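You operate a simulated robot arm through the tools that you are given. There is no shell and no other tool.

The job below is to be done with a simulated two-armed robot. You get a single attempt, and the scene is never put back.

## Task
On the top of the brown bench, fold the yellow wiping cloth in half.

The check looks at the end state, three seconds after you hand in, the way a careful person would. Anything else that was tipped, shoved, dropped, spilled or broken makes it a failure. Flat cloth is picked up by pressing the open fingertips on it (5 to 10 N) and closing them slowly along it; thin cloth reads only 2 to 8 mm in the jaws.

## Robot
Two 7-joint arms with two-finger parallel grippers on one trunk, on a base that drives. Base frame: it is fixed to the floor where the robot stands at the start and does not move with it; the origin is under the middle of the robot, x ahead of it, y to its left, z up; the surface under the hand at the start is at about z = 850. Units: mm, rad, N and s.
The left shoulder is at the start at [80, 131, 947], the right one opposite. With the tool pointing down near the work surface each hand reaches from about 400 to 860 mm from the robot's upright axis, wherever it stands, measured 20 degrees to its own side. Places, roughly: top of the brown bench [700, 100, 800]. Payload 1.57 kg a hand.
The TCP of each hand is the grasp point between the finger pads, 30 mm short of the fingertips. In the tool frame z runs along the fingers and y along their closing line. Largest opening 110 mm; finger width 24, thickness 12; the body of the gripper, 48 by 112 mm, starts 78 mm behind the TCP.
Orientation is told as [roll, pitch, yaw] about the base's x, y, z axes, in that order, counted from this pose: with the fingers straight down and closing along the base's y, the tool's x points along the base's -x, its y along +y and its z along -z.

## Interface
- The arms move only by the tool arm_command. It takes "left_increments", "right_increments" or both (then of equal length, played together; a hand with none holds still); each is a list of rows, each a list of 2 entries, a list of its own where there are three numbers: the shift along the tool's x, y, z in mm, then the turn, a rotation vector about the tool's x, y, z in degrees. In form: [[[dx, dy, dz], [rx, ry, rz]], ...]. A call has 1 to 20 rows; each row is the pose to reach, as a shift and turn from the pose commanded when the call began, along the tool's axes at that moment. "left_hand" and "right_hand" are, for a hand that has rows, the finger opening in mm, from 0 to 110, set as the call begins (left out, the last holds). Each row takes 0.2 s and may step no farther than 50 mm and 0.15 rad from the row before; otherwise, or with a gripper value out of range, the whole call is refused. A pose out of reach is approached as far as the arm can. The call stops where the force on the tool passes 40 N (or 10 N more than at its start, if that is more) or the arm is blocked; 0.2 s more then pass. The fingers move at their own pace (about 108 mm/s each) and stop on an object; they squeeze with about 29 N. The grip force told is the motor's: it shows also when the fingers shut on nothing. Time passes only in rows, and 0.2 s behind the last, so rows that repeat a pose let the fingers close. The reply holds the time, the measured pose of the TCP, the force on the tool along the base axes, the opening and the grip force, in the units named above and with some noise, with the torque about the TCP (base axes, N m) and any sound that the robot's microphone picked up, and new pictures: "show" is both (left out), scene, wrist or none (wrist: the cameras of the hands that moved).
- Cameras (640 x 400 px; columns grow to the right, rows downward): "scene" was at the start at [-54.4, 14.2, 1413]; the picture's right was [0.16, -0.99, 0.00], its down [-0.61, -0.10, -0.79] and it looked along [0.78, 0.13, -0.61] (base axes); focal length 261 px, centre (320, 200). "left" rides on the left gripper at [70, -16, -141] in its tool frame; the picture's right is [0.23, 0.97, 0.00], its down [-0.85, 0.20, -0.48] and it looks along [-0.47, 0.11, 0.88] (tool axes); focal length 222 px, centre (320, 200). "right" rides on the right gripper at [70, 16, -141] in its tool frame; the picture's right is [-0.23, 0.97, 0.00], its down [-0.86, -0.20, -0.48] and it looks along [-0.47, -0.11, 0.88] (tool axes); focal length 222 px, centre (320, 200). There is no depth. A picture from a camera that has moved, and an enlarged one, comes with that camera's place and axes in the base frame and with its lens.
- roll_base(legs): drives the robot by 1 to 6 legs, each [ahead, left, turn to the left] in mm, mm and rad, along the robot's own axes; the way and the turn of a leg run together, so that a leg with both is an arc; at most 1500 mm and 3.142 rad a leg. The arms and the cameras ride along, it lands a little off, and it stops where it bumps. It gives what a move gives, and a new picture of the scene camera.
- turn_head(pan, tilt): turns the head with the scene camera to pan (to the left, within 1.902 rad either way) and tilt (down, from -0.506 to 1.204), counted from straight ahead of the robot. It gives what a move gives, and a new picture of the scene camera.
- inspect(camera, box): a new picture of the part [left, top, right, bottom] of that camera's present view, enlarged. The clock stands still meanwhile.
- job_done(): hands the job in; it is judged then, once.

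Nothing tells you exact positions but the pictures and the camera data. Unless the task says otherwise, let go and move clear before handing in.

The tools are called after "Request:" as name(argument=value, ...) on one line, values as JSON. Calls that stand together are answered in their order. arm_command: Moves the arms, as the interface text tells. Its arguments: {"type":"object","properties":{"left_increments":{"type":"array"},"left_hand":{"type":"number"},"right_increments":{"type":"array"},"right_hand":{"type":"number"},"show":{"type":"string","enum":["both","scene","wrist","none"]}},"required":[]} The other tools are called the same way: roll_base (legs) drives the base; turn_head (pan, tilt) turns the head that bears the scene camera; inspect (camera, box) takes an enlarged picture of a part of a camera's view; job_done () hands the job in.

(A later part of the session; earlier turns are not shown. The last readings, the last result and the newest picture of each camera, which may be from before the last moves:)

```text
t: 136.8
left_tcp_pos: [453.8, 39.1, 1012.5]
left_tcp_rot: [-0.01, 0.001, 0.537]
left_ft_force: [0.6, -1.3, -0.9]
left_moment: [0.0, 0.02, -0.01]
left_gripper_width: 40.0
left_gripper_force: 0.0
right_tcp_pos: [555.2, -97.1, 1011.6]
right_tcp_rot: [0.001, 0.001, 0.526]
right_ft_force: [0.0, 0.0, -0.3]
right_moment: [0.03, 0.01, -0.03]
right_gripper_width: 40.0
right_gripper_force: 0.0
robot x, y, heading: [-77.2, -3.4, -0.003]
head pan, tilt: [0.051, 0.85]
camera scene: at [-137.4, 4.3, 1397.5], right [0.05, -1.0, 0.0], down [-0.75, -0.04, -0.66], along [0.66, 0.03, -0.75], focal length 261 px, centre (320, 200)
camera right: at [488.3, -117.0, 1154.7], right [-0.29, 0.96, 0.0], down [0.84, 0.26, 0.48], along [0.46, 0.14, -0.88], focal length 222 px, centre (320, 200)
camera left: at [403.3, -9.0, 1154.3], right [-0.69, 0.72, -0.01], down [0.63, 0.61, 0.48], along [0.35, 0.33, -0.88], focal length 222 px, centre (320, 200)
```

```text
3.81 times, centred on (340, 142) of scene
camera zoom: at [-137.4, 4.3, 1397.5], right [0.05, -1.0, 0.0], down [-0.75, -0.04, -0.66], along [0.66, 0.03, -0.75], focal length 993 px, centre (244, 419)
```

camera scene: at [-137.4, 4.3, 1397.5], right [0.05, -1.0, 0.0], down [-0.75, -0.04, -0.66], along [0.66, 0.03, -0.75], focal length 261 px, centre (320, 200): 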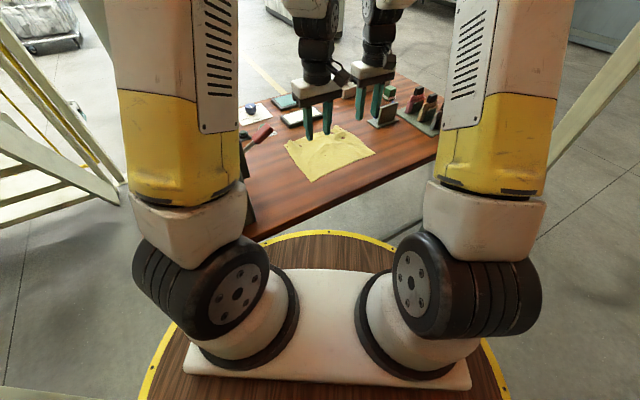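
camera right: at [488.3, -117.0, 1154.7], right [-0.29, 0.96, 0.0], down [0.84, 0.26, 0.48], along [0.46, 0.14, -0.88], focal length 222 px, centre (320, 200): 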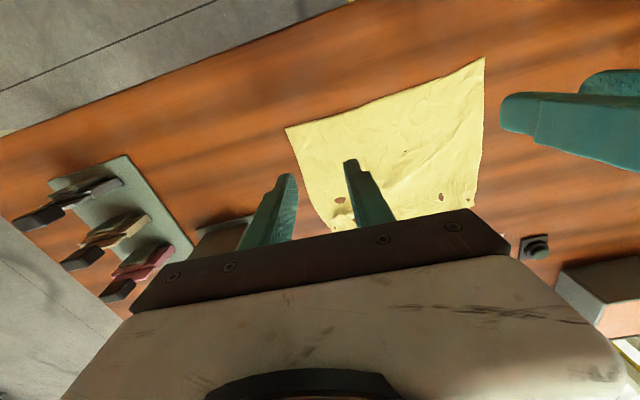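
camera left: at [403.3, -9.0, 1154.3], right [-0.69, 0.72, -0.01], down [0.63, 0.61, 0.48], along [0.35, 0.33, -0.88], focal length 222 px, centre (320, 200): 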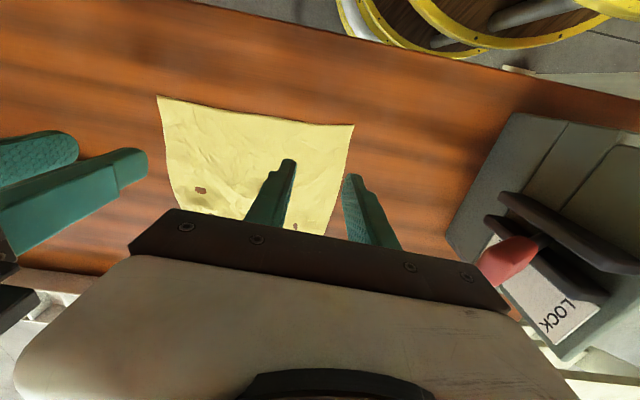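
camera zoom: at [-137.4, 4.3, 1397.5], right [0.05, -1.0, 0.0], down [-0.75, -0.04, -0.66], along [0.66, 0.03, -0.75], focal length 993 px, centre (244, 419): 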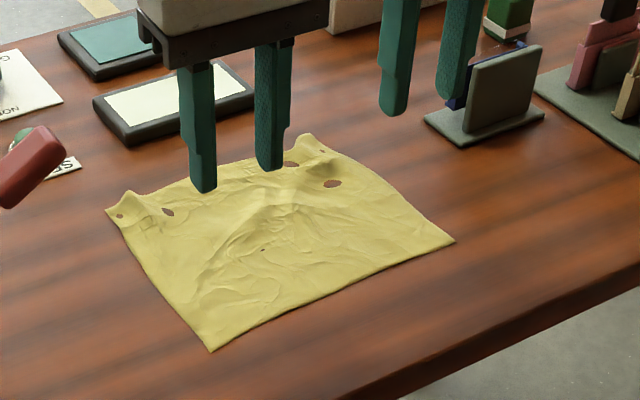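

The cloth is flat and square again, with corners about A(591,165), B(717,-14), C(559,-144) and D(413,58). Now I'll turn both hands about 85° so the fingers close across the far edge, and move above A and B.

Request:
arm_command(left_increments=[[[-16, 2.7, 0], [0, 0, 7.7]], [[-32, 5.4, 0], [0, 0, 15.5]], [[-48, 8.1, 0], [0, 0, 23.3]], [[-64, 10.8, 0], [0, 0, 31]], [[-79, 13.5, 0], [0, 0, 38.8]], [[-95, 16.3, 0], [0, 0, 46.6]], [[-111, 19, 0], [0, 0, 54.4]], [[-127, 21.7, 0], [0, 0, 62.2]], [[-143, 24.4, 0], [0, 0, 70]], [[-159, 27.1, 0], [0, 0, 77.7]], [[-174.7, 29.8, 0], [0, 0, 85.5]], [[-174.7, 29.8, 0], [0, 0, 85.5]], [[-174.7, 29.8, 0], [0, 0, 85.5]]], right_increments=[[[-16, -0.2, 0], [0, 0, 7.7]], [[-32, -0.4, 0], [0, 0, 15.5]], [[-47, -0.5, 0], [0, 0, 23.3]], [[-63, -0.7, 0], [0, 0, 31]], [[-79, -0.9, 0], [0, 0, 38.8]], [[-94, -1, 0], [0, 0, 46.6]], [[-110, -1.2, 0], [0, 0, 54.4]], [[-126, -1.4, 0], [0, 0, 62.2]], [[-141, -1.5, 0], [0, 0, 70]], [[-157, -1.7, 0], [0, 0, 77.7]], [[-172.8, -1.8, 0], [0, 0, 85.5]], [[-172.8, -1.8, 0], [0, 0, 85.5]], [[-172.8, -1.8, 0], [0, 0, 85.5]]], left_hand=32, right_hand=32, show="both")

```text
t: 139.6
left_tcp_pos: [588.9, 156.0, 1009.3]
left_tcp_rot: [0.0, -0.009, -0.954]
left_ft_force: [-0.4, -0.1, -0.6]
left_moment: [-0.03, -0.02, 0.0]
left_gripper_width: 32.0
left_gripper_force: 0.1
right_tcp_pos: [706.4, -9.0, 1010.7]
right_tcp_rot: [-0.001, -0.001, -0.968]
right_ft_force: [0.3, 1.0, 0.3]
right_moment: [0.01, 0.01, -0.01]
right_gripper_width: 32.0
right_gripper_force: 0.1
robot x, y, heading: [-79.0, -0.8, -0.004]
head pan, tilt: [0.051, 0.85]
camera scene: at [-137.6, 4.4, 1397.5], right [0.05, -1.0, 0.0], down [-0.75, -0.04, -0.66], along [0.66, 0.03, -0.75], focal length 261 px, centre (320, 200)
camera right: at [679.3, 57.2, 1152.5], right [0.93, 0.36, 0.0], down [0.32, -0.82, 0.48], along [0.17, -0.45, -0.88], focal length 222 px, centre (320, 200)
camera left: at [535.2, 204.3, 1151.1], right [0.66, 0.75, 0.0], down [0.65, -0.58, 0.49], along [0.36, -0.33, -0.87], focal length 222 px, centre (320, 200)
```

scene: 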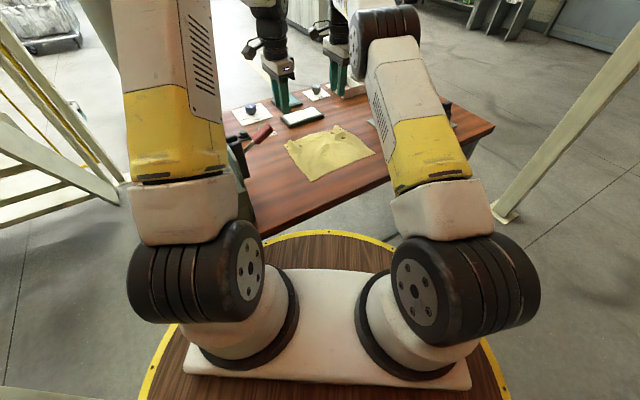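
right: 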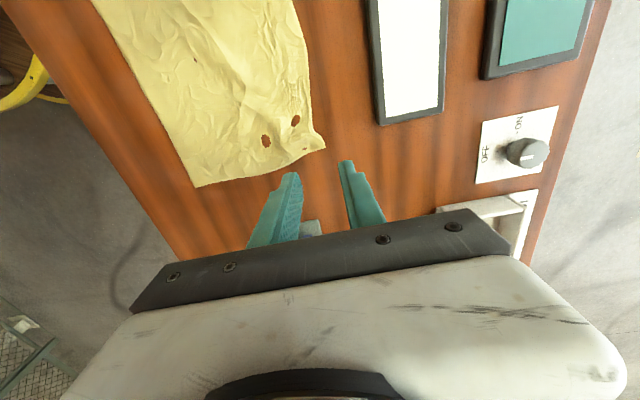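
left: 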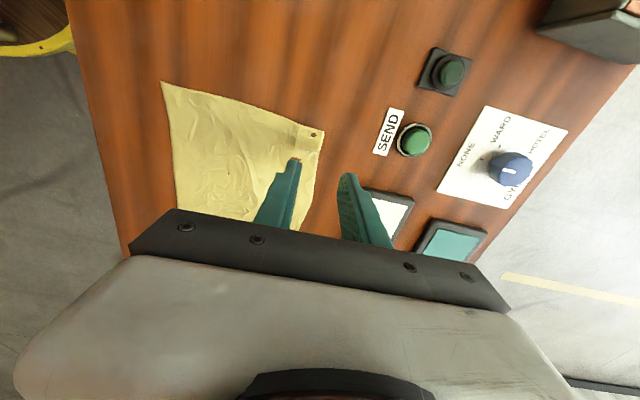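

The rotation worked and I have clear views of both corners. I'll zoom in.

Request:
inspect(camera="left", box=[220, 80, 400, 220])

Request:
inspect(camera="right", box=[220, 80, 400, 220])

```text
2.86 times, centred on (310, 150) of left
camera zoom: at [535.2, 204.3, 1151.1], right [0.66, 0.75, 0.0], down [0.65, -0.58, 0.49], along [0.36, -0.33, -0.87], focal length 635 px, centre (349, 343)
```

zoom: 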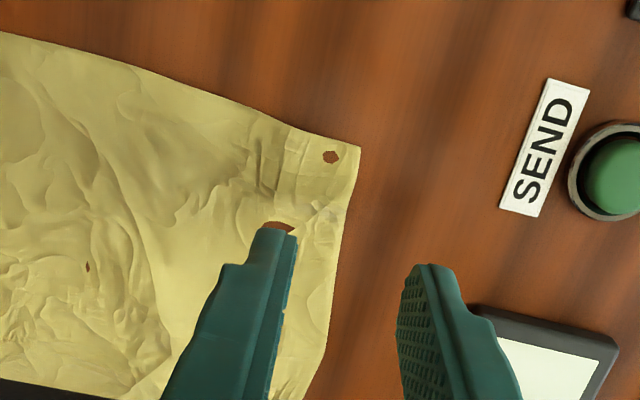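

```text
2.86 times, centred on (310, 150) of right
camera zoom: at [679.3, 57.2, 1152.5], right [0.93, 0.36, 0.0], down [0.32, -0.82, 0.48], along [0.17, -0.45, -0.88], focal length 635 px, centre (349, 343)
```

zoom: 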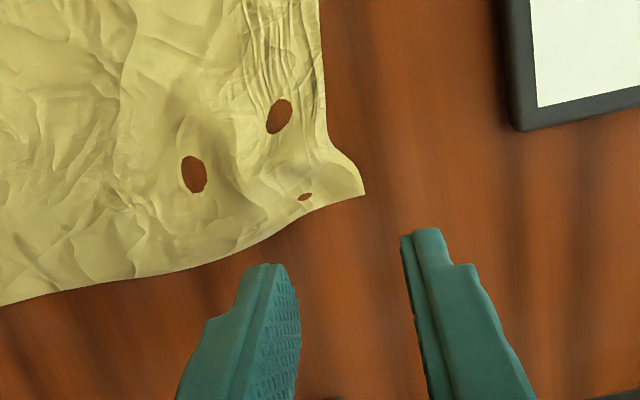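

Alignment is close. I'll shift the right hand 8 mm inward and descend both to just above contact.

Request:
arm_command(left_increments=[[[0, -2, 30], [0, 0, 0]], [[0, -2, 65], [0, 0, 0]], [[0, -2, 95], [0, 0, 0]], [[0, -2, 113], [0, 0, 0]], [[0, -2, 121], [0, 0, 0]], [[0, -2, 121], [0, 0, 0]]], right_increments=[[[-3, -8, 30], [0, 0, 0]], [[-3, -8, 65], [0, 0, 0]], [[-3, -8, 95], [0, 0, 0]], [[-3, -8, 114], [0, 0, 0]], [[-3, -8, 122.5], [0, 0, 0]], [[-3, -8, 122.5], [0, 0, 0]]], left_hand=32, right_hand=32, show="wrist")

Request:
inspect(camera="left", box=[240, 110, 400, 210])

Request:
inspect(camera="right", box=[240, 110, 400, 210])

```text
t: 141.0
left_tcp_pos: [588.3, 151.9, 889.0]
left_tcp_rot: [0.0, -0.009, -0.954]
left_ft_force: [-0.2, -0.3, 0.2]
left_moment: [0.02, -0.01, 0.02]
left_gripper_width: 31.9
left_gripper_force: 0.1
right_tcp_pos: [700.4, -16.2, 888.3]
right_tcp_rot: [-0.001, -0.001, -0.968]
right_ft_force: [-0.6, -1.1, 0.4]
right_moment: [0.0, -0.01, 0.02]
right_gripper_width: 31.8
right_gripper_force: 0.0
robot x, y, heading: [-73.2, -2.2, 0.001]
head pan, tilt: [0.051, 0.85]
camera right: at [673.9, 50.1, 1030.0], right [0.93, 0.36, 0.0], down [0.32, -0.82, 0.48], along [0.17, -0.45, -0.88], focal length 222 px, centre (320, 200)
camera left: at [534.1, 201.3, 1030.0], right [0.66, 0.75, 0.0], down [0.65, -0.58, 0.49], along [0.36, -0.32, -0.87], focal length 222 px, centre (320, 200)
```

right: 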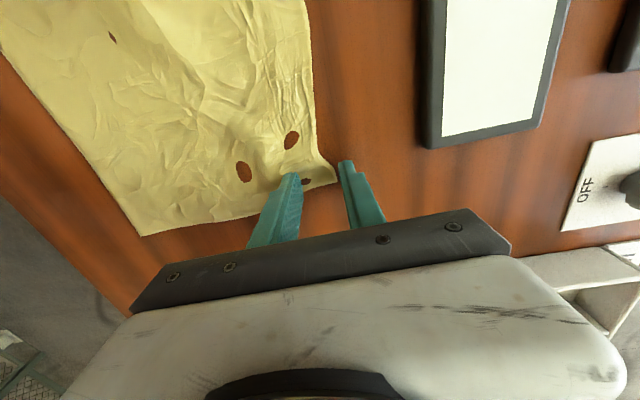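
left: 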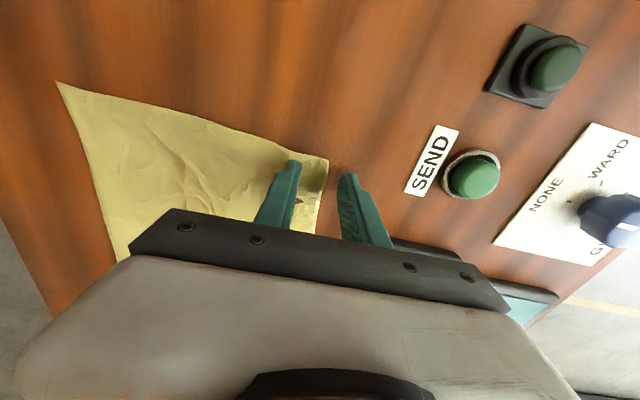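

```text
4.00 times, centred on (320, 160) of left
camera zoom: at [534.1, 201.3, 1030.0], right [0.66, 0.75, 0.0], down [0.65, -0.58, 0.49], along [0.36, -0.32, -0.87], focal length 888 px, centre (320, 360)
```

zoom: 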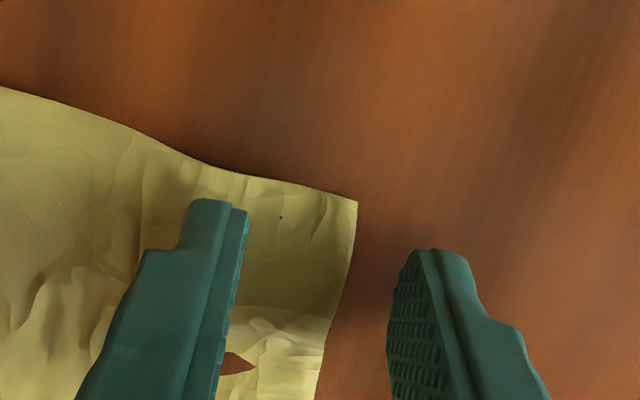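

```text
4.00 times, centred on (320, 160) of right
camera zoom: at [673.9, 50.1, 1030.0], right [0.93, 0.36, 0.0], down [0.32, -0.82, 0.48], along [0.17, -0.45, -0.88], focal length 888 px, centre (320, 360)
```

zoom: 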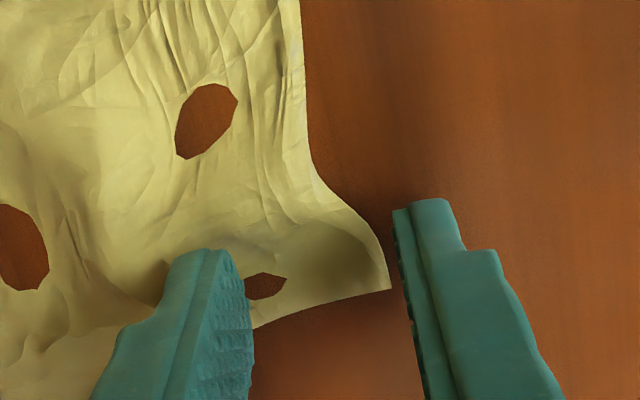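

Both hands straddle the far edge at the corners as intended. I'll lower to contact.

Request:
arm_command(left_increments=[[[0, 0, 3], [0, 0, 0]], [[0, 0, 5.5], [0, 0, 0]], [[0, 0, 6.5], [0, 0, 0]], [[0, 0, 6.5], [0, 0, 0]]], right_increments=[[[0, 0, 3], [0, 0, 0]], [[0, 0, 5], [0, 0, 0]], [[0, 0, 6], [0, 0, 0]], [[0, 0, 6], [0, 0, 0]]], show="none")

```text
t: 142.0
left_tcp_pos: [587.8, 152.9, 883.2]
left_tcp_rot: [0.0, -0.01, -0.954]
left_ft_force: [0.2, -0.2, -0.1]
left_moment: [0.0, 0.02, 0.02]
left_gripper_width: 31.9
left_gripper_force: 0.1
right_tcp_pos: [700.3, -17.2, 881.8]
right_tcp_rot: [-0.001, -0.001, -0.97]
right_ft_force: [-0.3, -0.4, -0.8]
right_moment: [0.01, -0.02, 0.01]
right_gripper_width: 32.0
right_gripper_force: 0.2
robot x, y, heading: [-74.5, 2.4, -0.003]
head pan, tilt: [0.051, 0.85]
```

Request:
arm_command(left_increments=[[[0, 0, 1], [0, 0, 0]], [[0, 0, 1.5], [0, 0, 0]], [[0, 0, 1.5], [0, 0, 0]]], right_increments=[[[0, 0, 1], [0, 0, 0]], [[0, 0, 1.5], [0, 0, 0]], [[0, 0, 1.5], [0, 0, 0]]], show="none")

```text
t: 142.8
left_tcp_pos: [587.6, 153.0, 882.2]
left_tcp_rot: [-0.002, -0.011, -0.955]
left_ft_force: [0.4, 0.6, 0.8]
left_moment: [0.0, -0.01, -0.02]
left_gripper_width: 31.9
left_gripper_force: 0.0
right_tcp_pos: [701.3, -16.9, 880.6]
right_tcp_rot: [-0.002, 0.0, -0.968]
right_ft_force: [-0.3, 0.1, 2.1]
right_moment: [-0.05, 0.05, 0.03]
right_gripper_width: 32.5
right_gripper_force: 0.2
robot x, y, heading: [-73.0, 0.8, -0.003]
head pan, tilt: [0.051, 0.85]
```

Request:
arm_command(left_increments=[[[0, 0, 0.8], [0, 0, 0]], [[0, 0, 1.2], [0, 0, 0]], [[0, 0, 1.2], [0, 0, 0]]], right_increments=[[[0, 0, 0.4], [0, 0, 0]], [[0, 0, 0.4], [0, 0, 0]], [[0, 0, 0.4], [0, 0, 0]]], show="none")

```text
t: 143.6
left_tcp_pos: [588.3, 153.4, 880.9]
left_tcp_rot: [0.001, -0.01, -0.954]
left_ft_force: [-0.6, 1.3, 13.3]
left_moment: [-0.09, 0.31, -0.04]
left_gripper_width: 31.5
left_gripper_force: 0.1
right_tcp_pos: [701.5, -17.7, 882.2]
right_tcp_rot: [0.0, 0.002, -0.969]
right_ft_force: [0.1, 0.7, 6.2]
right_moment: [-0.1, 0.13, 0.02]
right_gripper_width: 32.3
right_gripper_force: 0.0
robot x, y, heading: [-78.6, 1.1, -0.001]
head pan, tilt: [0.051, 0.85]
```

Contact is good (13 N left, 6 N right). I'll ease the left slightly and start closing both slowly.

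Request:
arm_command(left_increments=[[[0, 0, -0.4], [0, 0, 0]]], right_increments=[[[0, 0, 0.1], [0, 0, 0]]], left_hand=29, right_hand=29, show="none")

Request:
arm_command(left_increments=[[[0, 0, 0], [0, 0, 0]]], right_increments=[[[0, 0, 0], [0, 0, 0]]], left_hand=26, right_hand=26, show="none")

Request:
arm_command(left_increments=[[[0, 0, 0], [0, 0, 0]]], right_increments=[[[0, 0, 0], [0, 0, 0]]], left_hand=23, right_hand=23, show="none")

Request:
inspect(camera="left", box=[240, 110, 400, 210])

Request:
inspect(camera="right", box=[240, 110, 400, 210])

```text
t: 144.0
left_tcp_pos: [586.8, 152.9, 881.1]
left_tcp_rot: [-0.001, -0.012, -0.956]
left_ft_force: [-2.5, 0.6, 15.2]
left_moment: [-0.11, 0.42, -0.01]
left_gripper_width: 30.7
left_gripper_force: 0.8
right_tcp_pos: [701.0, -18.3, 880.5]
right_tcp_rot: [-0.001, -0.001, -0.969]
right_ft_force: [0.8, 0.7, 7.3]
right_moment: [-0.08, 0.09, 0.03]
right_gripper_width: 27.5
right_gripper_force: 0.1
robot x, y, heading: [-75.6, 0.4, 0.003]
head pan, tilt: [0.051, 0.85]
```

```text
t: 144.4
left_tcp_pos: [586.4, 151.3, 881.6]
left_tcp_rot: [0.0, -0.009, -0.954]
left_ft_force: [-4.6, -0.7, 16.4]
left_moment: [-0.09, 0.51, -0.03]
left_gripper_width: 29.2
left_gripper_force: 1.8
right_tcp_pos: [700.2, -16.8, 881.1]
right_tcp_rot: [0.0, 0.0, -0.968]
right_ft_force: [2.0, 0.2, 8.9]
right_moment: [-0.09, 0.07, 0.01]
right_gripper_width: 25.0
right_gripper_force: 0.1
robot x, y, heading: [-79.4, -2.9, -0.0]
head pan, tilt: [0.051, 0.85]
```

```text
t: 144.8
left_tcp_pos: [587.3, 152.8, 880.5]
left_tcp_rot: [-0.001, -0.011, -0.954]
left_ft_force: [-3.4, -2.4, 15.9]
left_moment: [-0.15, 0.42, 0.05]
left_gripper_width: 26.5
left_gripper_force: 2.0
right_tcp_pos: [702.3, -18.0, 881.6]
right_tcp_rot: [0.0, 0.0, -0.969]
right_ft_force: [0.7, 0.3, 9.1]
right_moment: [-0.09, 0.09, 0.04]
right_gripper_width: 22.4
right_gripper_force: 0.0
robot x, y, heading: [-77.0, 2.4, -0.0]
head pan, tilt: [0.051, 0.85]
```

```text
4.00 times, centred on (320, 160) of left
camera zoom: at [533.9, 201.1, 1022.2], right [0.66, 0.75, 0.0], down [0.65, -0.58, 0.49], along [0.36, -0.32, -0.87], focal length 888 px, centre (320, 360)
```

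zoom: 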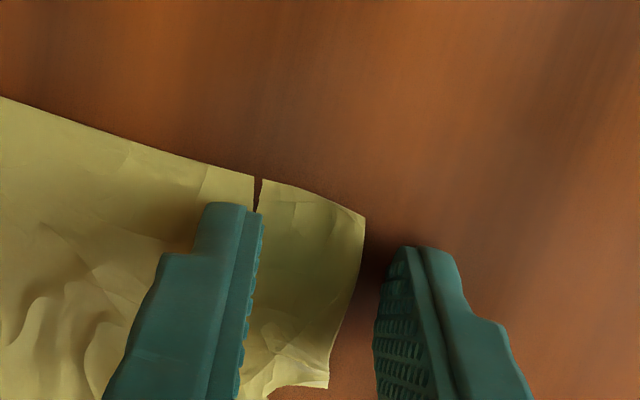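

```text
4.00 times, centred on (320, 160) of right
camera zoom: at [674.6, 49.7, 1023.3], right [0.93, 0.36, 0.0], down [0.32, -0.82, 0.48], along [0.17, -0.45, -0.88], focal length 888 px, centre (320, 360)
```

zoom: 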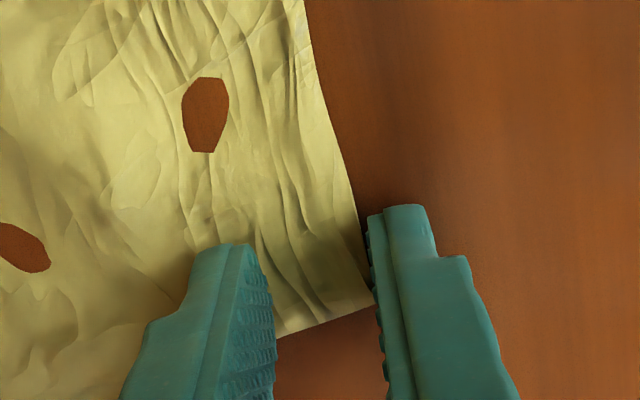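

The cloth edge is being pushed up to the outer fingers as planned. I'll ease the left press and keep closing.

Request:
arm_command(left_increments=[[[0, 0, -0.8], [0, 0, 0]]], right_increments=[[[0, 0, 0], [0, 0, 0]]], left_hand=23, right_hand=20, show="none")

Request:
arm_command(left_increments=[[[0, 0, 0], [0, 0, 0]]], right_increments=[[[0, 0, 0], [0, 0, 0]]], left_hand=20, right_hand=17, show="none")

Request:
arm_command(left_increments=[[[0, 0, 0], [0, 0, 0]]], right_increments=[[[0, 0, 0], [0, 0, 0]]], left_hand=17, right_hand=14, show="none")

Request:
inspect(camera="left", box=[240, 110, 400, 210])

Request:
inspect(camera="right", box=[240, 110, 400, 210])

```text
t: 145.2
left_tcp_pos: [587.3, 152.5, 881.2]
left_tcp_rot: [0.0, -0.01, -0.956]
left_ft_force: [-1.3, -1.8, 9.3]
left_moment: [-0.12, 0.22, 0.02]
left_gripper_width: 24.8
left_gripper_force: 0.9
right_tcp_pos: [701.4, -17.6, 881.5]
right_tcp_rot: [0.0, -0.001, -0.969]
right_ft_force: [-0.9, -0.1, 11.3]
right_moment: [-0.09, 0.14, -0.02]
right_gripper_width: 21.0
right_gripper_force: 0.0
robot x, y, heading: [-77.5, 0.2, 0.0]
head pan, tilt: [0.051, 0.85]
```

```text
t: 145.6
left_tcp_pos: [588.8, 152.9, 881.0]
left_tcp_rot: [0.0, -0.01, -0.954]
left_ft_force: [1.6, 0.5, 5.8]
left_moment: [-0.03, 0.01, 0.0]
left_gripper_width: 18.9
left_gripper_force: 0.1
right_tcp_pos: [702.3, -18.0, 882.0]
right_tcp_rot: [-0.001, 0.0, -0.969]
right_ft_force: [2.3, 1.1, 11.4]
right_moment: [-0.08, 0.07, 0.0]
right_gripper_width: 14.7
right_gripper_force: 0.0
robot x, y, heading: [-74.9, -2.5, 0.003]
head pan, tilt: [0.051, 0.85]
```

```text
t: 146.0
left_tcp_pos: [587.9, 152.1, 880.8]
left_tcp_rot: [0.0, -0.012, -0.954]
left_ft_force: [0.0, 0.5, 4.0]
left_moment: [-0.01, 0.02, 0.0]
left_gripper_width: 16.1
left_gripper_force: 0.1
right_tcp_pos: [701.5, -17.3, 881.2]
right_tcp_rot: [0.0, 0.0, -0.97]
right_ft_force: [0.7, -1.0, 14.0]
right_moment: [-0.13, 0.1, -0.02]
right_gripper_width: 13.5
right_gripper_force: 0.0
robot x, y, heading: [-76.0, 0.8, -0.0]
head pan, tilt: [0.051, 0.85]
```

```text
4.00 times, centred on (320, 160) of left
camera zoom: at [534.2, 202.0, 1022.4], right [0.66, 0.75, 0.0], down [0.65, -0.58, 0.49], along [0.36, -0.32, -0.87], focal length 888 px, centre (320, 360)
```

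zoom: 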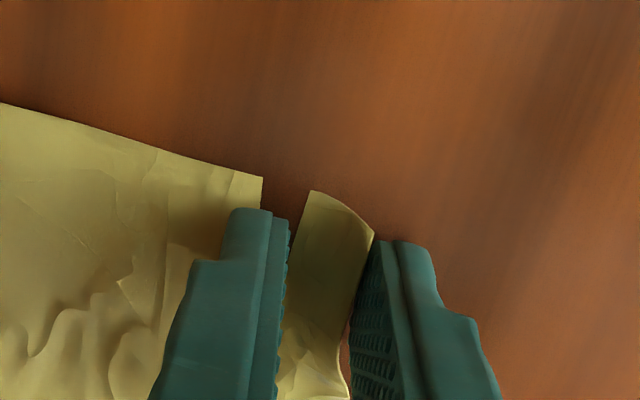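

```text
4.00 times, centred on (320, 160) of right
camera zoom: at [675.0, 49.8, 1023.2], right [0.93, 0.36, 0.0], down [0.32, -0.82, 0.48], along [0.17, -0.45, -0.88], focal length 888 px, centre (320, 360)
```

zoom: 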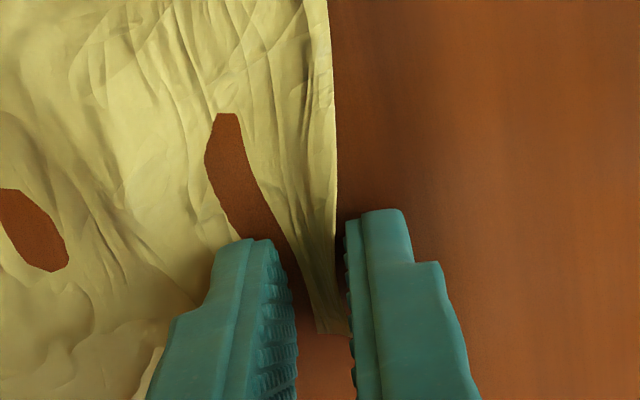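

Request:
arm_command(left_increments=[[[0, 0, 0.3], [0, 0, 0]]], right_increments=[[[0, 0, -0.6], [0, 0, 0]]], left_hand=14, right_hand=11, show="none")

Request:
arm_command(left_increments=[[[0, 0, 0], [0, 0, 0]]], right_increments=[[[0, 0, 0], [0, 0, 0]]], left_hand=11, right_hand=8, show="none")

Request:
arm_command(left_increments=[[[0, 0, 0], [0, 0, 0]]], right_increments=[[[0, 0, 0], [0, 0, 0]]], left_hand=8, right_hand=5, show="none")

Request:
inspect(camera="left", box=[240, 110, 400, 210])

Request:
inspect(camera="right", box=[240, 110, 400, 210])

```text
t: 146.4
left_tcp_pos: [587.6, 152.3, 880.5]
left_tcp_rot: [0.0, -0.011, -0.954]
left_ft_force: [-1.2, 1.6, 5.1]
left_moment: [-0.01, 0.11, -0.04]
left_gripper_width: 13.4
left_gripper_force: 0.0
right_tcp_pos: [701.9, -17.9, 881.9]
right_tcp_rot: [-0.003, 0.0, -0.967]
right_ft_force: [1.9, -1.9, 10.0]
right_moment: [-0.11, 0.0, 0.01]
right_gripper_width: 9.8
right_gripper_force: 0.1
robot x, y, heading: [-75.5, 0.1, 0.002]
head pan, tilt: [0.051, 0.85]
```

```text
t: 146.8
left_tcp_pos: [588.0, 153.5, 881.8]
left_tcp_rot: [-0.001, -0.009, -0.954]
left_ft_force: [1.7, 0.3, 4.3]
left_moment: [-0.02, 0.03, 0.03]
left_gripper_width: 10.1
left_gripper_force: 0.1
right_tcp_pos: [700.3, -18.2, 881.9]
right_tcp_rot: [-0.002, 0.0, -0.968]
right_ft_force: [1.4, -1.3, 10.3]
right_moment: [-0.07, 0.02, 0.0]
right_gripper_width: 7.4
right_gripper_force: 0.1
robot x, y, heading: [-77.0, 2.8, 0.0]
head pan, tilt: [0.051, 0.85]
```

```text
t: 147.2
left_tcp_pos: [588.4, 151.6, 880.8]
left_tcp_rot: [0.001, -0.01, -0.955]
left_ft_force: [0.7, 1.1, 5.4]
left_moment: [0.01, 0.01, 0.01]
left_gripper_width: 7.2
left_gripper_force: 0.1
right_tcp_pos: [700.7, -18.1, 881.3]
right_tcp_rot: [-0.001, 0.001, -0.968]
right_ft_force: [-0.7, -1.4, 8.6]
right_moment: [-0.11, 0.05, -0.03]
right_gripper_width: 5.8
right_gripper_force: 0.7
robot x, y, heading: [-74.7, -3.3, -0.001]
head pan, tilt: [0.051, 0.85]
```

```text
4.00 times, centred on (320, 160) of left
camera zoom: at [534.5, 201.6, 1022.4], right [0.66, 0.75, 0.0], down [0.65, -0.58, 0.49], along [0.36, -0.32, -0.87], focal length 888 px, centre (320, 360)
```

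zoom: 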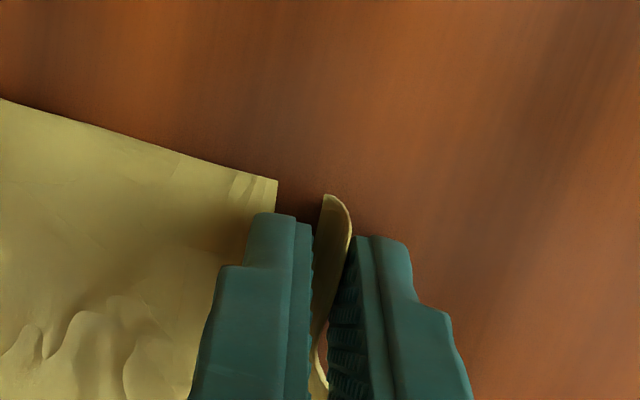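

```text
4.00 times, centred on (320, 160) of right
camera zoom: at [674.5, 49.8, 1023.3], right [0.93, 0.36, 0.0], down [0.32, -0.82, 0.48], along [0.17, -0.45, -0.88], focal length 888 px, centre (320, 360)
```

zoom: 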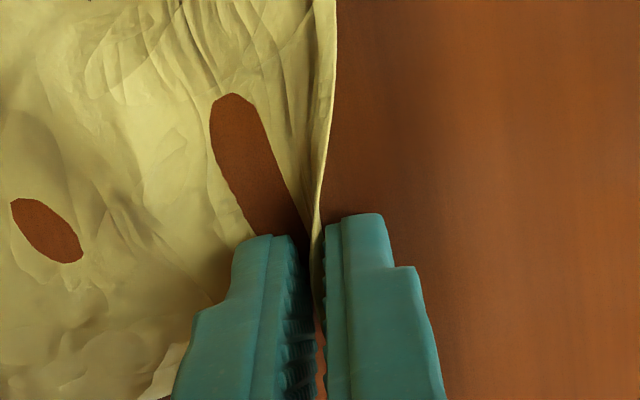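

The edge is standing up between the fingers, exactly what I wanted. I'll close fully.

Request:
arm_command(left_increments=[[[0, 0, 0], [0, 0, 0]]], right_increments=[[[0, 0, 0], [0, 0, 0]]], left_hand=4, right_hand=3, show="none")

Request:
arm_command(left_increments=[[[0, 0, 0], [0, 0, 0]], [[0, 0, 0], [0, 0, 0]], [[0, 0, 0], [0, 0, 0]]], right_increments=[[[0, 0, -0.2], [0, 0, 0]], [[0, 0, -0.2], [0, 0, 0]], [[0, 0, -0.2], [0, 0, 0]]], left_hand=0, right_hand=0, show="none")

Request:
arm_command(left_increments=[[[0, 0, -1], [0, 0, 0]], [[0, 0, -3], [0, 0, 0]], [[0, 0, -6], [0, 0, 0]], [[0, 0, -10], [0, 0, 0]], [[0, 0, -15], [0, 0, 0]], [[0, 0, -15], [0, 0, 0]]], right_increments=[[[0, 0, -1], [0, 0, 0]], [[0, 0, -3], [0, 0, 0]], [[0, 0, -6], [0, 0, 0]], [[0, 0, -10], [0, 0, 0]], [[0, 0, -15], [0, 0, 0]], [[0, 0, -15], [0, 0, 0]]], show="wrist")

Request:
inspect(camera="left", box=[220, 90, 420, 215])

Request:
inspect(camera="right", box=[220, 90, 420, 215])

Request:
inspect(camera="scene", box=[260, 90, 420, 195])

```text
t: 147.6
left_tcp_pos: [588.1, 153.0, 881.4]
left_tcp_rot: [0.001, -0.011, -0.954]
left_ft_force: [1.3, 0.4, 6.0]
left_moment: [0.01, 0.02, 0.01]
left_gripper_width: 3.4
left_gripper_force: 0.0
right_tcp_pos: [701.5, -17.5, 881.9]
right_tcp_rot: [0.0, 0.0, -0.968]
right_ft_force: [0.9, 0.1, 7.9]
right_moment: [-0.03, 0.0, -0.03]
right_gripper_width: 2.4
right_gripper_force: 0.1
robot x, y, heading: [-80.1, -1.5, -0.003]
head pan, tilt: [0.051, 0.85]
```

```text
t: 148.4
left_tcp_pos: [588.3, 151.7, 881.3]
left_tcp_rot: [0.001, -0.011, -0.955]
left_ft_force: [-0.9, -0.5, 6.8]
left_moment: [-0.04, 0.09, -0.05]
left_gripper_width: 1.7
left_gripper_force: 23.2
right_tcp_pos: [700.0, -17.7, 881.8]
right_tcp_rot: [-0.002, 0.0, -0.97]
right_ft_force: [0.7, 0.2, 3.3]
right_moment: [0.05, -0.01, 0.02]
right_gripper_width: 1.7
right_gripper_force: 23.5
robot x, y, heading: [-75.8, -3.4, 0.001]
head pan, tilt: [0.051, 0.85]
```

```text
t: 149.8
left_tcp_pos: [588.1, 152.5, 896.3]
left_tcp_rot: [-0.001, -0.011, -0.954]
left_ft_force: [0.3, -0.2, -0.1]
left_moment: [0.0, 0.01, 0.01]
left_gripper_width: 1.5
left_gripper_force: 23.3
right_tcp_pos: [700.8, -19.3, 895.4]
right_tcp_rot: [-0.002, -0.001, -0.968]
right_ft_force: [0.4, 0.2, -0.5]
right_moment: [0.01, 0.0, -0.03]
right_gripper_width: 1.7
right_gripper_force: 23.6
robot x, y, heading: [-75.4, -0.5, -0.002]
head pan, tilt: [0.051, 0.85]
camera right: at [674.3, 49.9, 1038.1], right [0.93, 0.36, 0.0], down [0.32, -0.82, 0.48], along [0.17, -0.45, -0.88], focal length 222 px, centre (320, 200)
camera left: at [534.3, 202.2, 1037.4], right [0.66, 0.75, 0.0], down [0.65, -0.58, 0.49], along [0.36, -0.32, -0.87], focal length 222 px, centre (320, 200)
```

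right: 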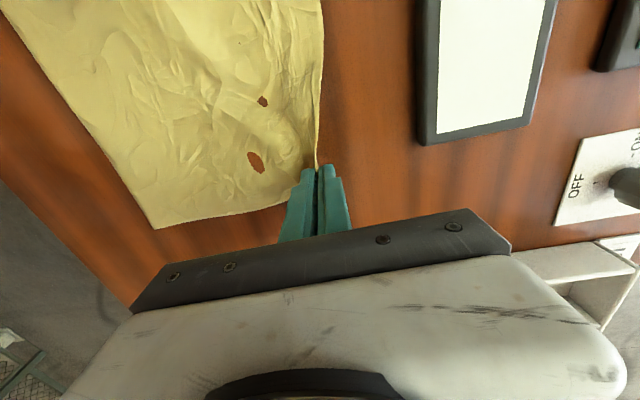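
left: 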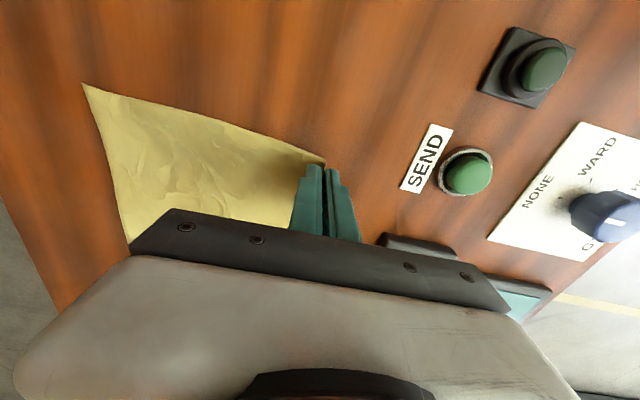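

```text
3.20 times, centred on (320, 152) of left
camera zoom: at [534.3, 202.2, 1037.4], right [0.66, 0.75, 0.0], down [0.65, -0.58, 0.49], along [0.36, -0.32, -0.87], focal length 711 px, centre (320, 352)
```

zoom: 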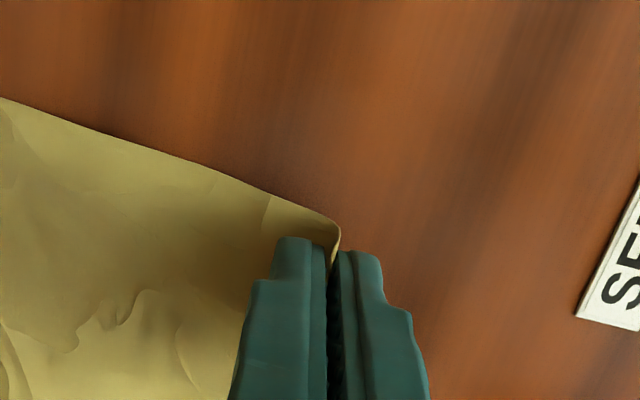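

```text
3.20 times, centred on (320, 152) of right
camera zoom: at [674.3, 49.9, 1038.1], right [0.93, 0.36, 0.0], down [0.32, -0.82, 0.48], along [0.17, -0.45, -0.88], focal length 711 px, centre (320, 352)
```

zoom: 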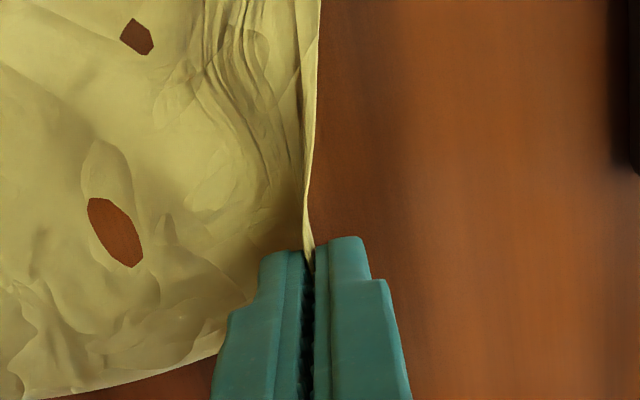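

```text
3.81 times, centred on (340, 142) of scene
camera zoom: at [-137.6, 4.4, 1397.5], right [0.05, -1.0, 0.0], down [-0.75, -0.04, -0.66], along [0.66, 0.03, -0.75], focal length 993 px, centre (244, 419)
```

zoom: 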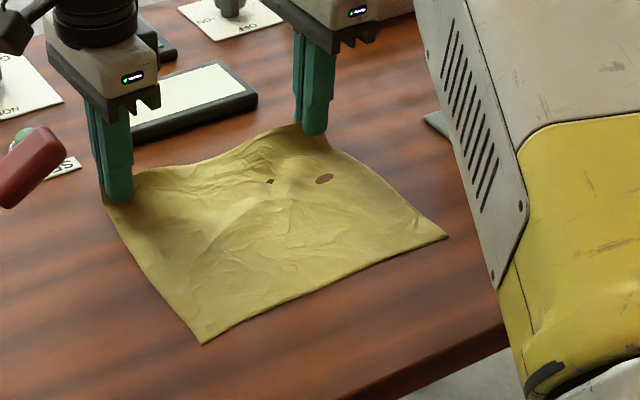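

Both hands now hold the far corners cleanly at their tips. I'll lift slightly and spread to straighten the far edge, checking the tension.

Request:
arm_command(left_increments=[[[1, 0, -4], [0, 0, 0]], [[2, 0, -8], [0, 0, 0]], [[3, 0, -12], [0, 0, 0]], [[4, 0, -16], [0, 0, 0]], [[5, 0, -18], [0, 0, 0]], [[5, 0, -18], [0, 0, 0]]], right_increments=[[[-1, 0, -4], [0, 0, 0]], [[-2, 0, -8], [0, 0, 0]], [[-3, 0, -12], [0, 0, 0]], [[-4, 0, -16], [0, 0, 0]], [[-5, 0, -18], [0, 0, 0]], [[-5, 0, -18], [0, 0, 0]]], show="none")

```text
t: 151.2
left_tcp_pos: [583.8, 157.0, 913.5]
left_tcp_rot: [0.0, -0.011, -0.954]
left_ft_force: [-0.8, -0.3, -0.7]
left_moment: [0.0, 0.05, -0.01]
left_gripper_width: 1.7
left_gripper_force: 23.0
right_tcp_pos: [703.8, -21.6, 912.8]
right_tcp_rot: [-0.001, 0.0, -0.97]
right_ft_force: [-0.5, -0.3, -0.5]
right_moment: [0.03, 0.0, 0.01]
right_gripper_width: 1.9
right_gripper_force: 24.0
robot x, y, heading: [-76.0, 1.6, -0.003]
head pan, tilt: [0.051, 0.85]
```

Request:
arm_command(left_increments=[[[1.5, 0, 0], [0, 0, 0]], [[3, 0, 0], [0, 0, 0]], [[4.5, 0, 0], [0, 0, 0]], [[4.5, 0, 0], [0, 0, 0]]], right_increments=[[[-1.5, 0, 0], [0, 0, 0]], [[-3, 0, 0], [0, 0, 0]], [[-4.5, 0, 0], [0, 0, 0]], [[-4.5, 0, 0], [0, 0, 0]]], show="both")

Request:
inspect(camera="scene", box=[260, 90, 420, 195])

```text
t: 152.2
left_tcp_pos: [582.1, 160.0, 913.8]
left_tcp_rot: [-0.001, -0.01, -0.956]
left_ft_force: [1.7, -3.5, 0.2]
left_moment: [-0.13, -0.08, 0.0]
left_gripper_width: 1.4
left_gripper_force: 23.1
right_tcp_pos: [706.4, -24.7, 913.9]
right_tcp_rot: [-0.002, 0.002, -0.967]
right_ft_force: [-1.8, 3.7, -0.2]
right_moment: [0.12, 0.03, 0.0]
right_gripper_width: 1.9
right_gripper_force: 22.9
robot x, y, heading: [-76.2, -2.3, -0.0]
head pan, tilt: [0.051, 0.85]
camera scene: at [-137.6, 4.4, 1397.5], right [0.05, -1.0, 0.0], down [-0.75, -0.04, -0.66], along [0.66, 0.03, -0.75], focal length 261 px, centre (320, 200)
camera right: at [680.0, 42.5, 1056.3], right [0.93, 0.37, 0.0], down [0.32, -0.82, 0.48], along [0.17, -0.45, -0.88], focal length 222 px, centre (320, 200)
camera left: at [528.8, 209.5, 1055.2], right [0.66, 0.75, 0.0], down [0.65, -0.58, 0.49], along [0.36, -0.33, -0.87], focal length 222 px, centre (320, 200)
```

scene: 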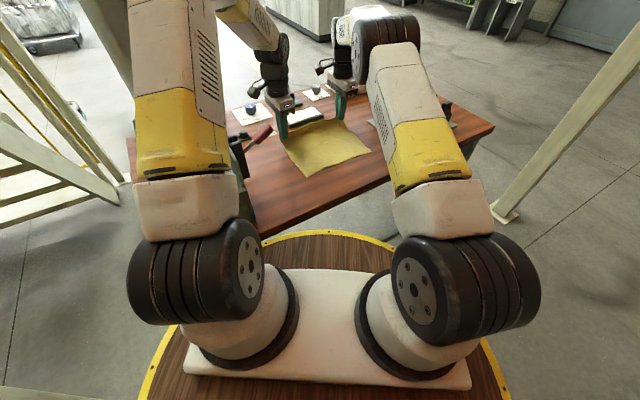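
right: 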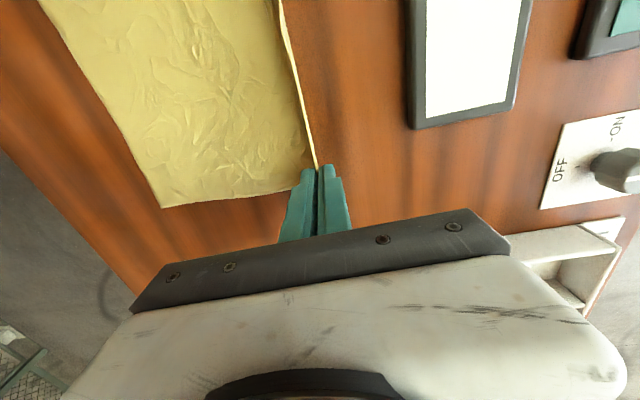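
left: 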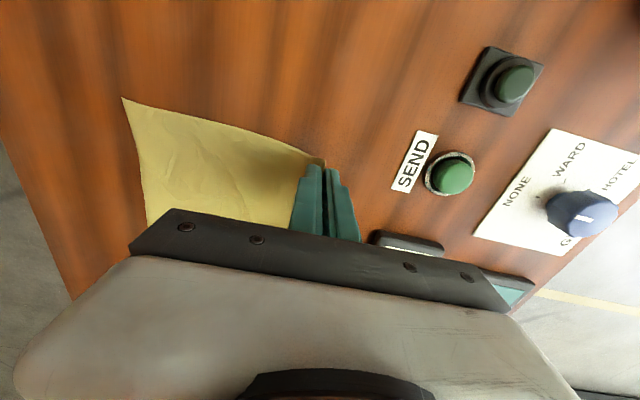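

```text
3.81 times, centred on (340, 142) of scene
camera zoom: at [-137.6, 4.4, 1397.5], right [0.05, -1.0, 0.0], down [-0.75, -0.04, -0.66], along [0.66, 0.03, -0.75], focal length 993 px, centre (244, 419)
```

zoom: 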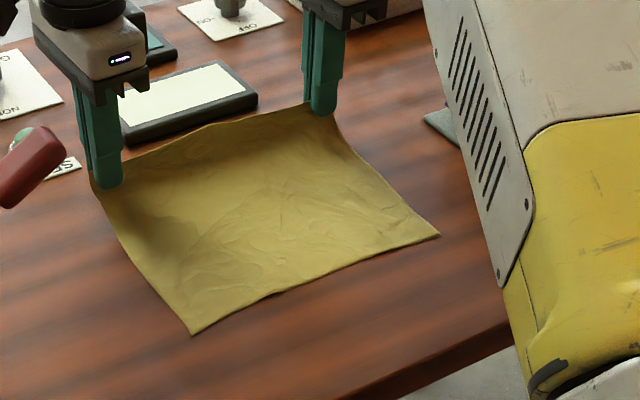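

The far edge is straight and the sheet is smooth, with the hands centred on the cloth. One hazard is the left hand's camera, which now sticks out toward the lever. I'll shift both hands about 22 mm to the right while passing it. First half of the fold:

Request:
arm_command(left_increments=[[[0, -0.8, -3.6], [0, 0, 0]], [[0, -1.5, -7.2], [0, 0, 0]], [[0.1, -3, -11.2], [0, 0, 0]], [[0.1, -4.5, -15.2], [0, 0, 0]], [[0.2, -6.8, -19], [0, 0, 0]], [[0.3, -9, -22.7], [0, 0, 0]], [[0.4, -12, -26], [0, 0, 0]], [[0.5, -15, -29.2], [0, 0, 0]], [[-0.4, -19, -32.2], [-0.5, 0, 0]], [[-2.2, -23, -35.2], [-1, 0, 0]], [[-4.6, -27.8, -37.7], [-2, 0, 0]], [[-6.9, -32.6, -40.2], [-3, 0, 0]], [[-9.2, -37.8, -42.2], [-4, 0, 0]], [[-11.6, -43.1, -44.1], [-5, 0, 0]], [[-13.9, -48.7, -45.3], [-6, 0, 0]], [[-16.2, -54.2, -46.5], [-7, 0, 0]], [[-18, -60, -47.2], [-8, 0, 0]], [[-19.8, -65.7, -47.8], [-9, 0, 0]], [[-19.6, -71.5, -47.9], [-10, 0, 0]], [[-19.5, -77.2, -47.9], [-11, 0, 0]]], right_increments=[[[0, -0.8, -3.6], [0, 0, 0]], [[0, -1.5, -7.2], [0, 0, 0]], [[0.1, -3, -11.2], [0, 0, 0]], [[0.1, -4.5, -15.2], [0, 0, 0]], [[0.1, -6.8, -19], [0, 0, 0]], [[0.2, -9, -22.7], [0, 0, 0]], [[0.2, -12, -26], [0, 0, 0]], [[0.3, -15, -29.2], [0, 0, 0]], [[-0.6, -19, -32.2], [-0.5, 0, 0]], [[-2.6, -23, -35.2], [-1, 0, 0]], [[-5, -27.8, -37.7], [-2, 0, 0]], [[-7.4, -32.6, -40.2], [-3, 0, 0]], [[-9.8, -37.8, -42.2], [-4, 0, 0]], [[-12.2, -43.1, -44.1], [-5, 0, 0]], [[-14.6, -48.7, -45.3], [-6, 0, 0]], [[-17, -54.2, -46.5], [-7, 0, 0]], [[-18.9, -60, -47.2], [-8, 0, 0]], [[-20.8, -65.7, -47.8], [-9, 0, 0]], [[-20.6, -71.5, -47.9], [-10, 0, 0]], [[-20.5, -77.2, -47.9], [-11, 0, 0]]], show="both")

Request:
inspect(camera="scene", box=[250, 80, 430, 195])

```text
t: 156.4
left_tcp_pos: [530.3, 100.9, 963.8]
left_tcp_rot: [0.193, -0.01, -0.955]
left_ft_force: [3.2, -4.7, 0.2]
left_moment: [-0.17, -0.04, -0.06]
left_gripper_width: 1.7
left_gripper_force: 23.4
right_tcp_pos: [654.1, -85.7, 962.4]
right_tcp_rot: [0.191, 0.0, -0.97]
right_ft_force: [-3.3, 4.8, -0.5]
right_moment: [0.12, 0.09, 0.0]
right_gripper_width: 1.8
right_gripper_force: 23.4
robot x, y, heading: [-74.9, 2.2, -0.002]
head pan, tilt: [0.051, 0.85]
camera scene: at [-137.6, 4.4, 1397.5], right [0.05, -1.0, 0.0], down [-0.75, -0.04, -0.66], along [0.66, 0.03, -0.75], focal length 261 px, centre (320, 200)
camera right: at [605.3, -34.6, 1105.0], right [0.92, 0.35, 0.18], down [0.25, -0.87, 0.43], along [0.31, -0.35, -0.88], focal length 222 px, centre (320, 200)
camera left: at [455.6, 134.8, 1098.2], right [0.65, 0.74, 0.18], down [0.58, -0.63, 0.52], along [0.5, -0.23, -0.84], focal length 222 px, centre (320, 200)
```

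scene: 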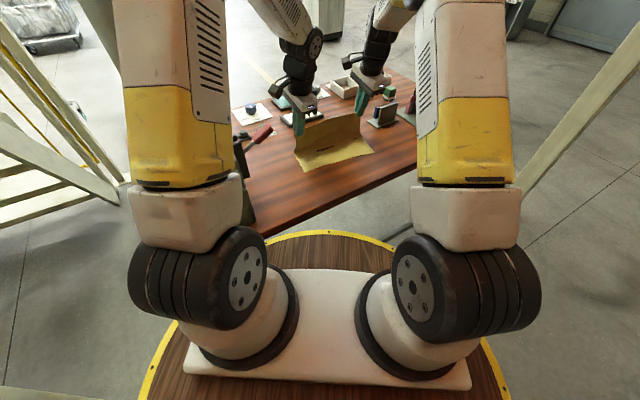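
right: 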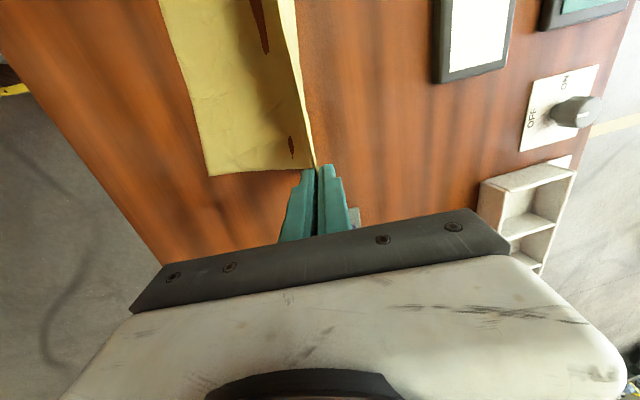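
left: 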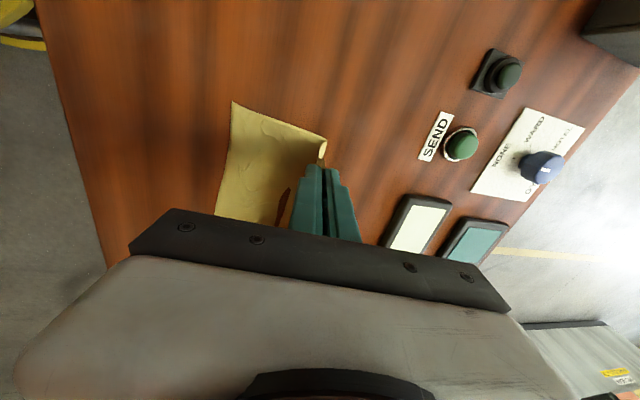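

```text
3.48 times, centred on (340, 138) of scene
camera zoom: at [-137.6, 4.4, 1397.5], right [0.05, -1.0, 0.0], down [-0.75, -0.04, -0.66], along [0.66, 0.03, -0.75], focal length 907 px, centre (250, 417)
```

zoom: 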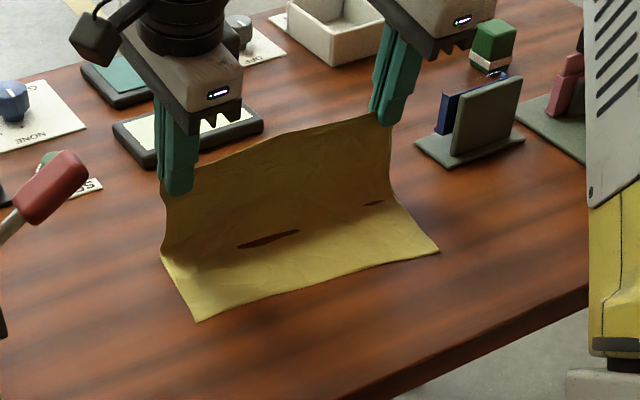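

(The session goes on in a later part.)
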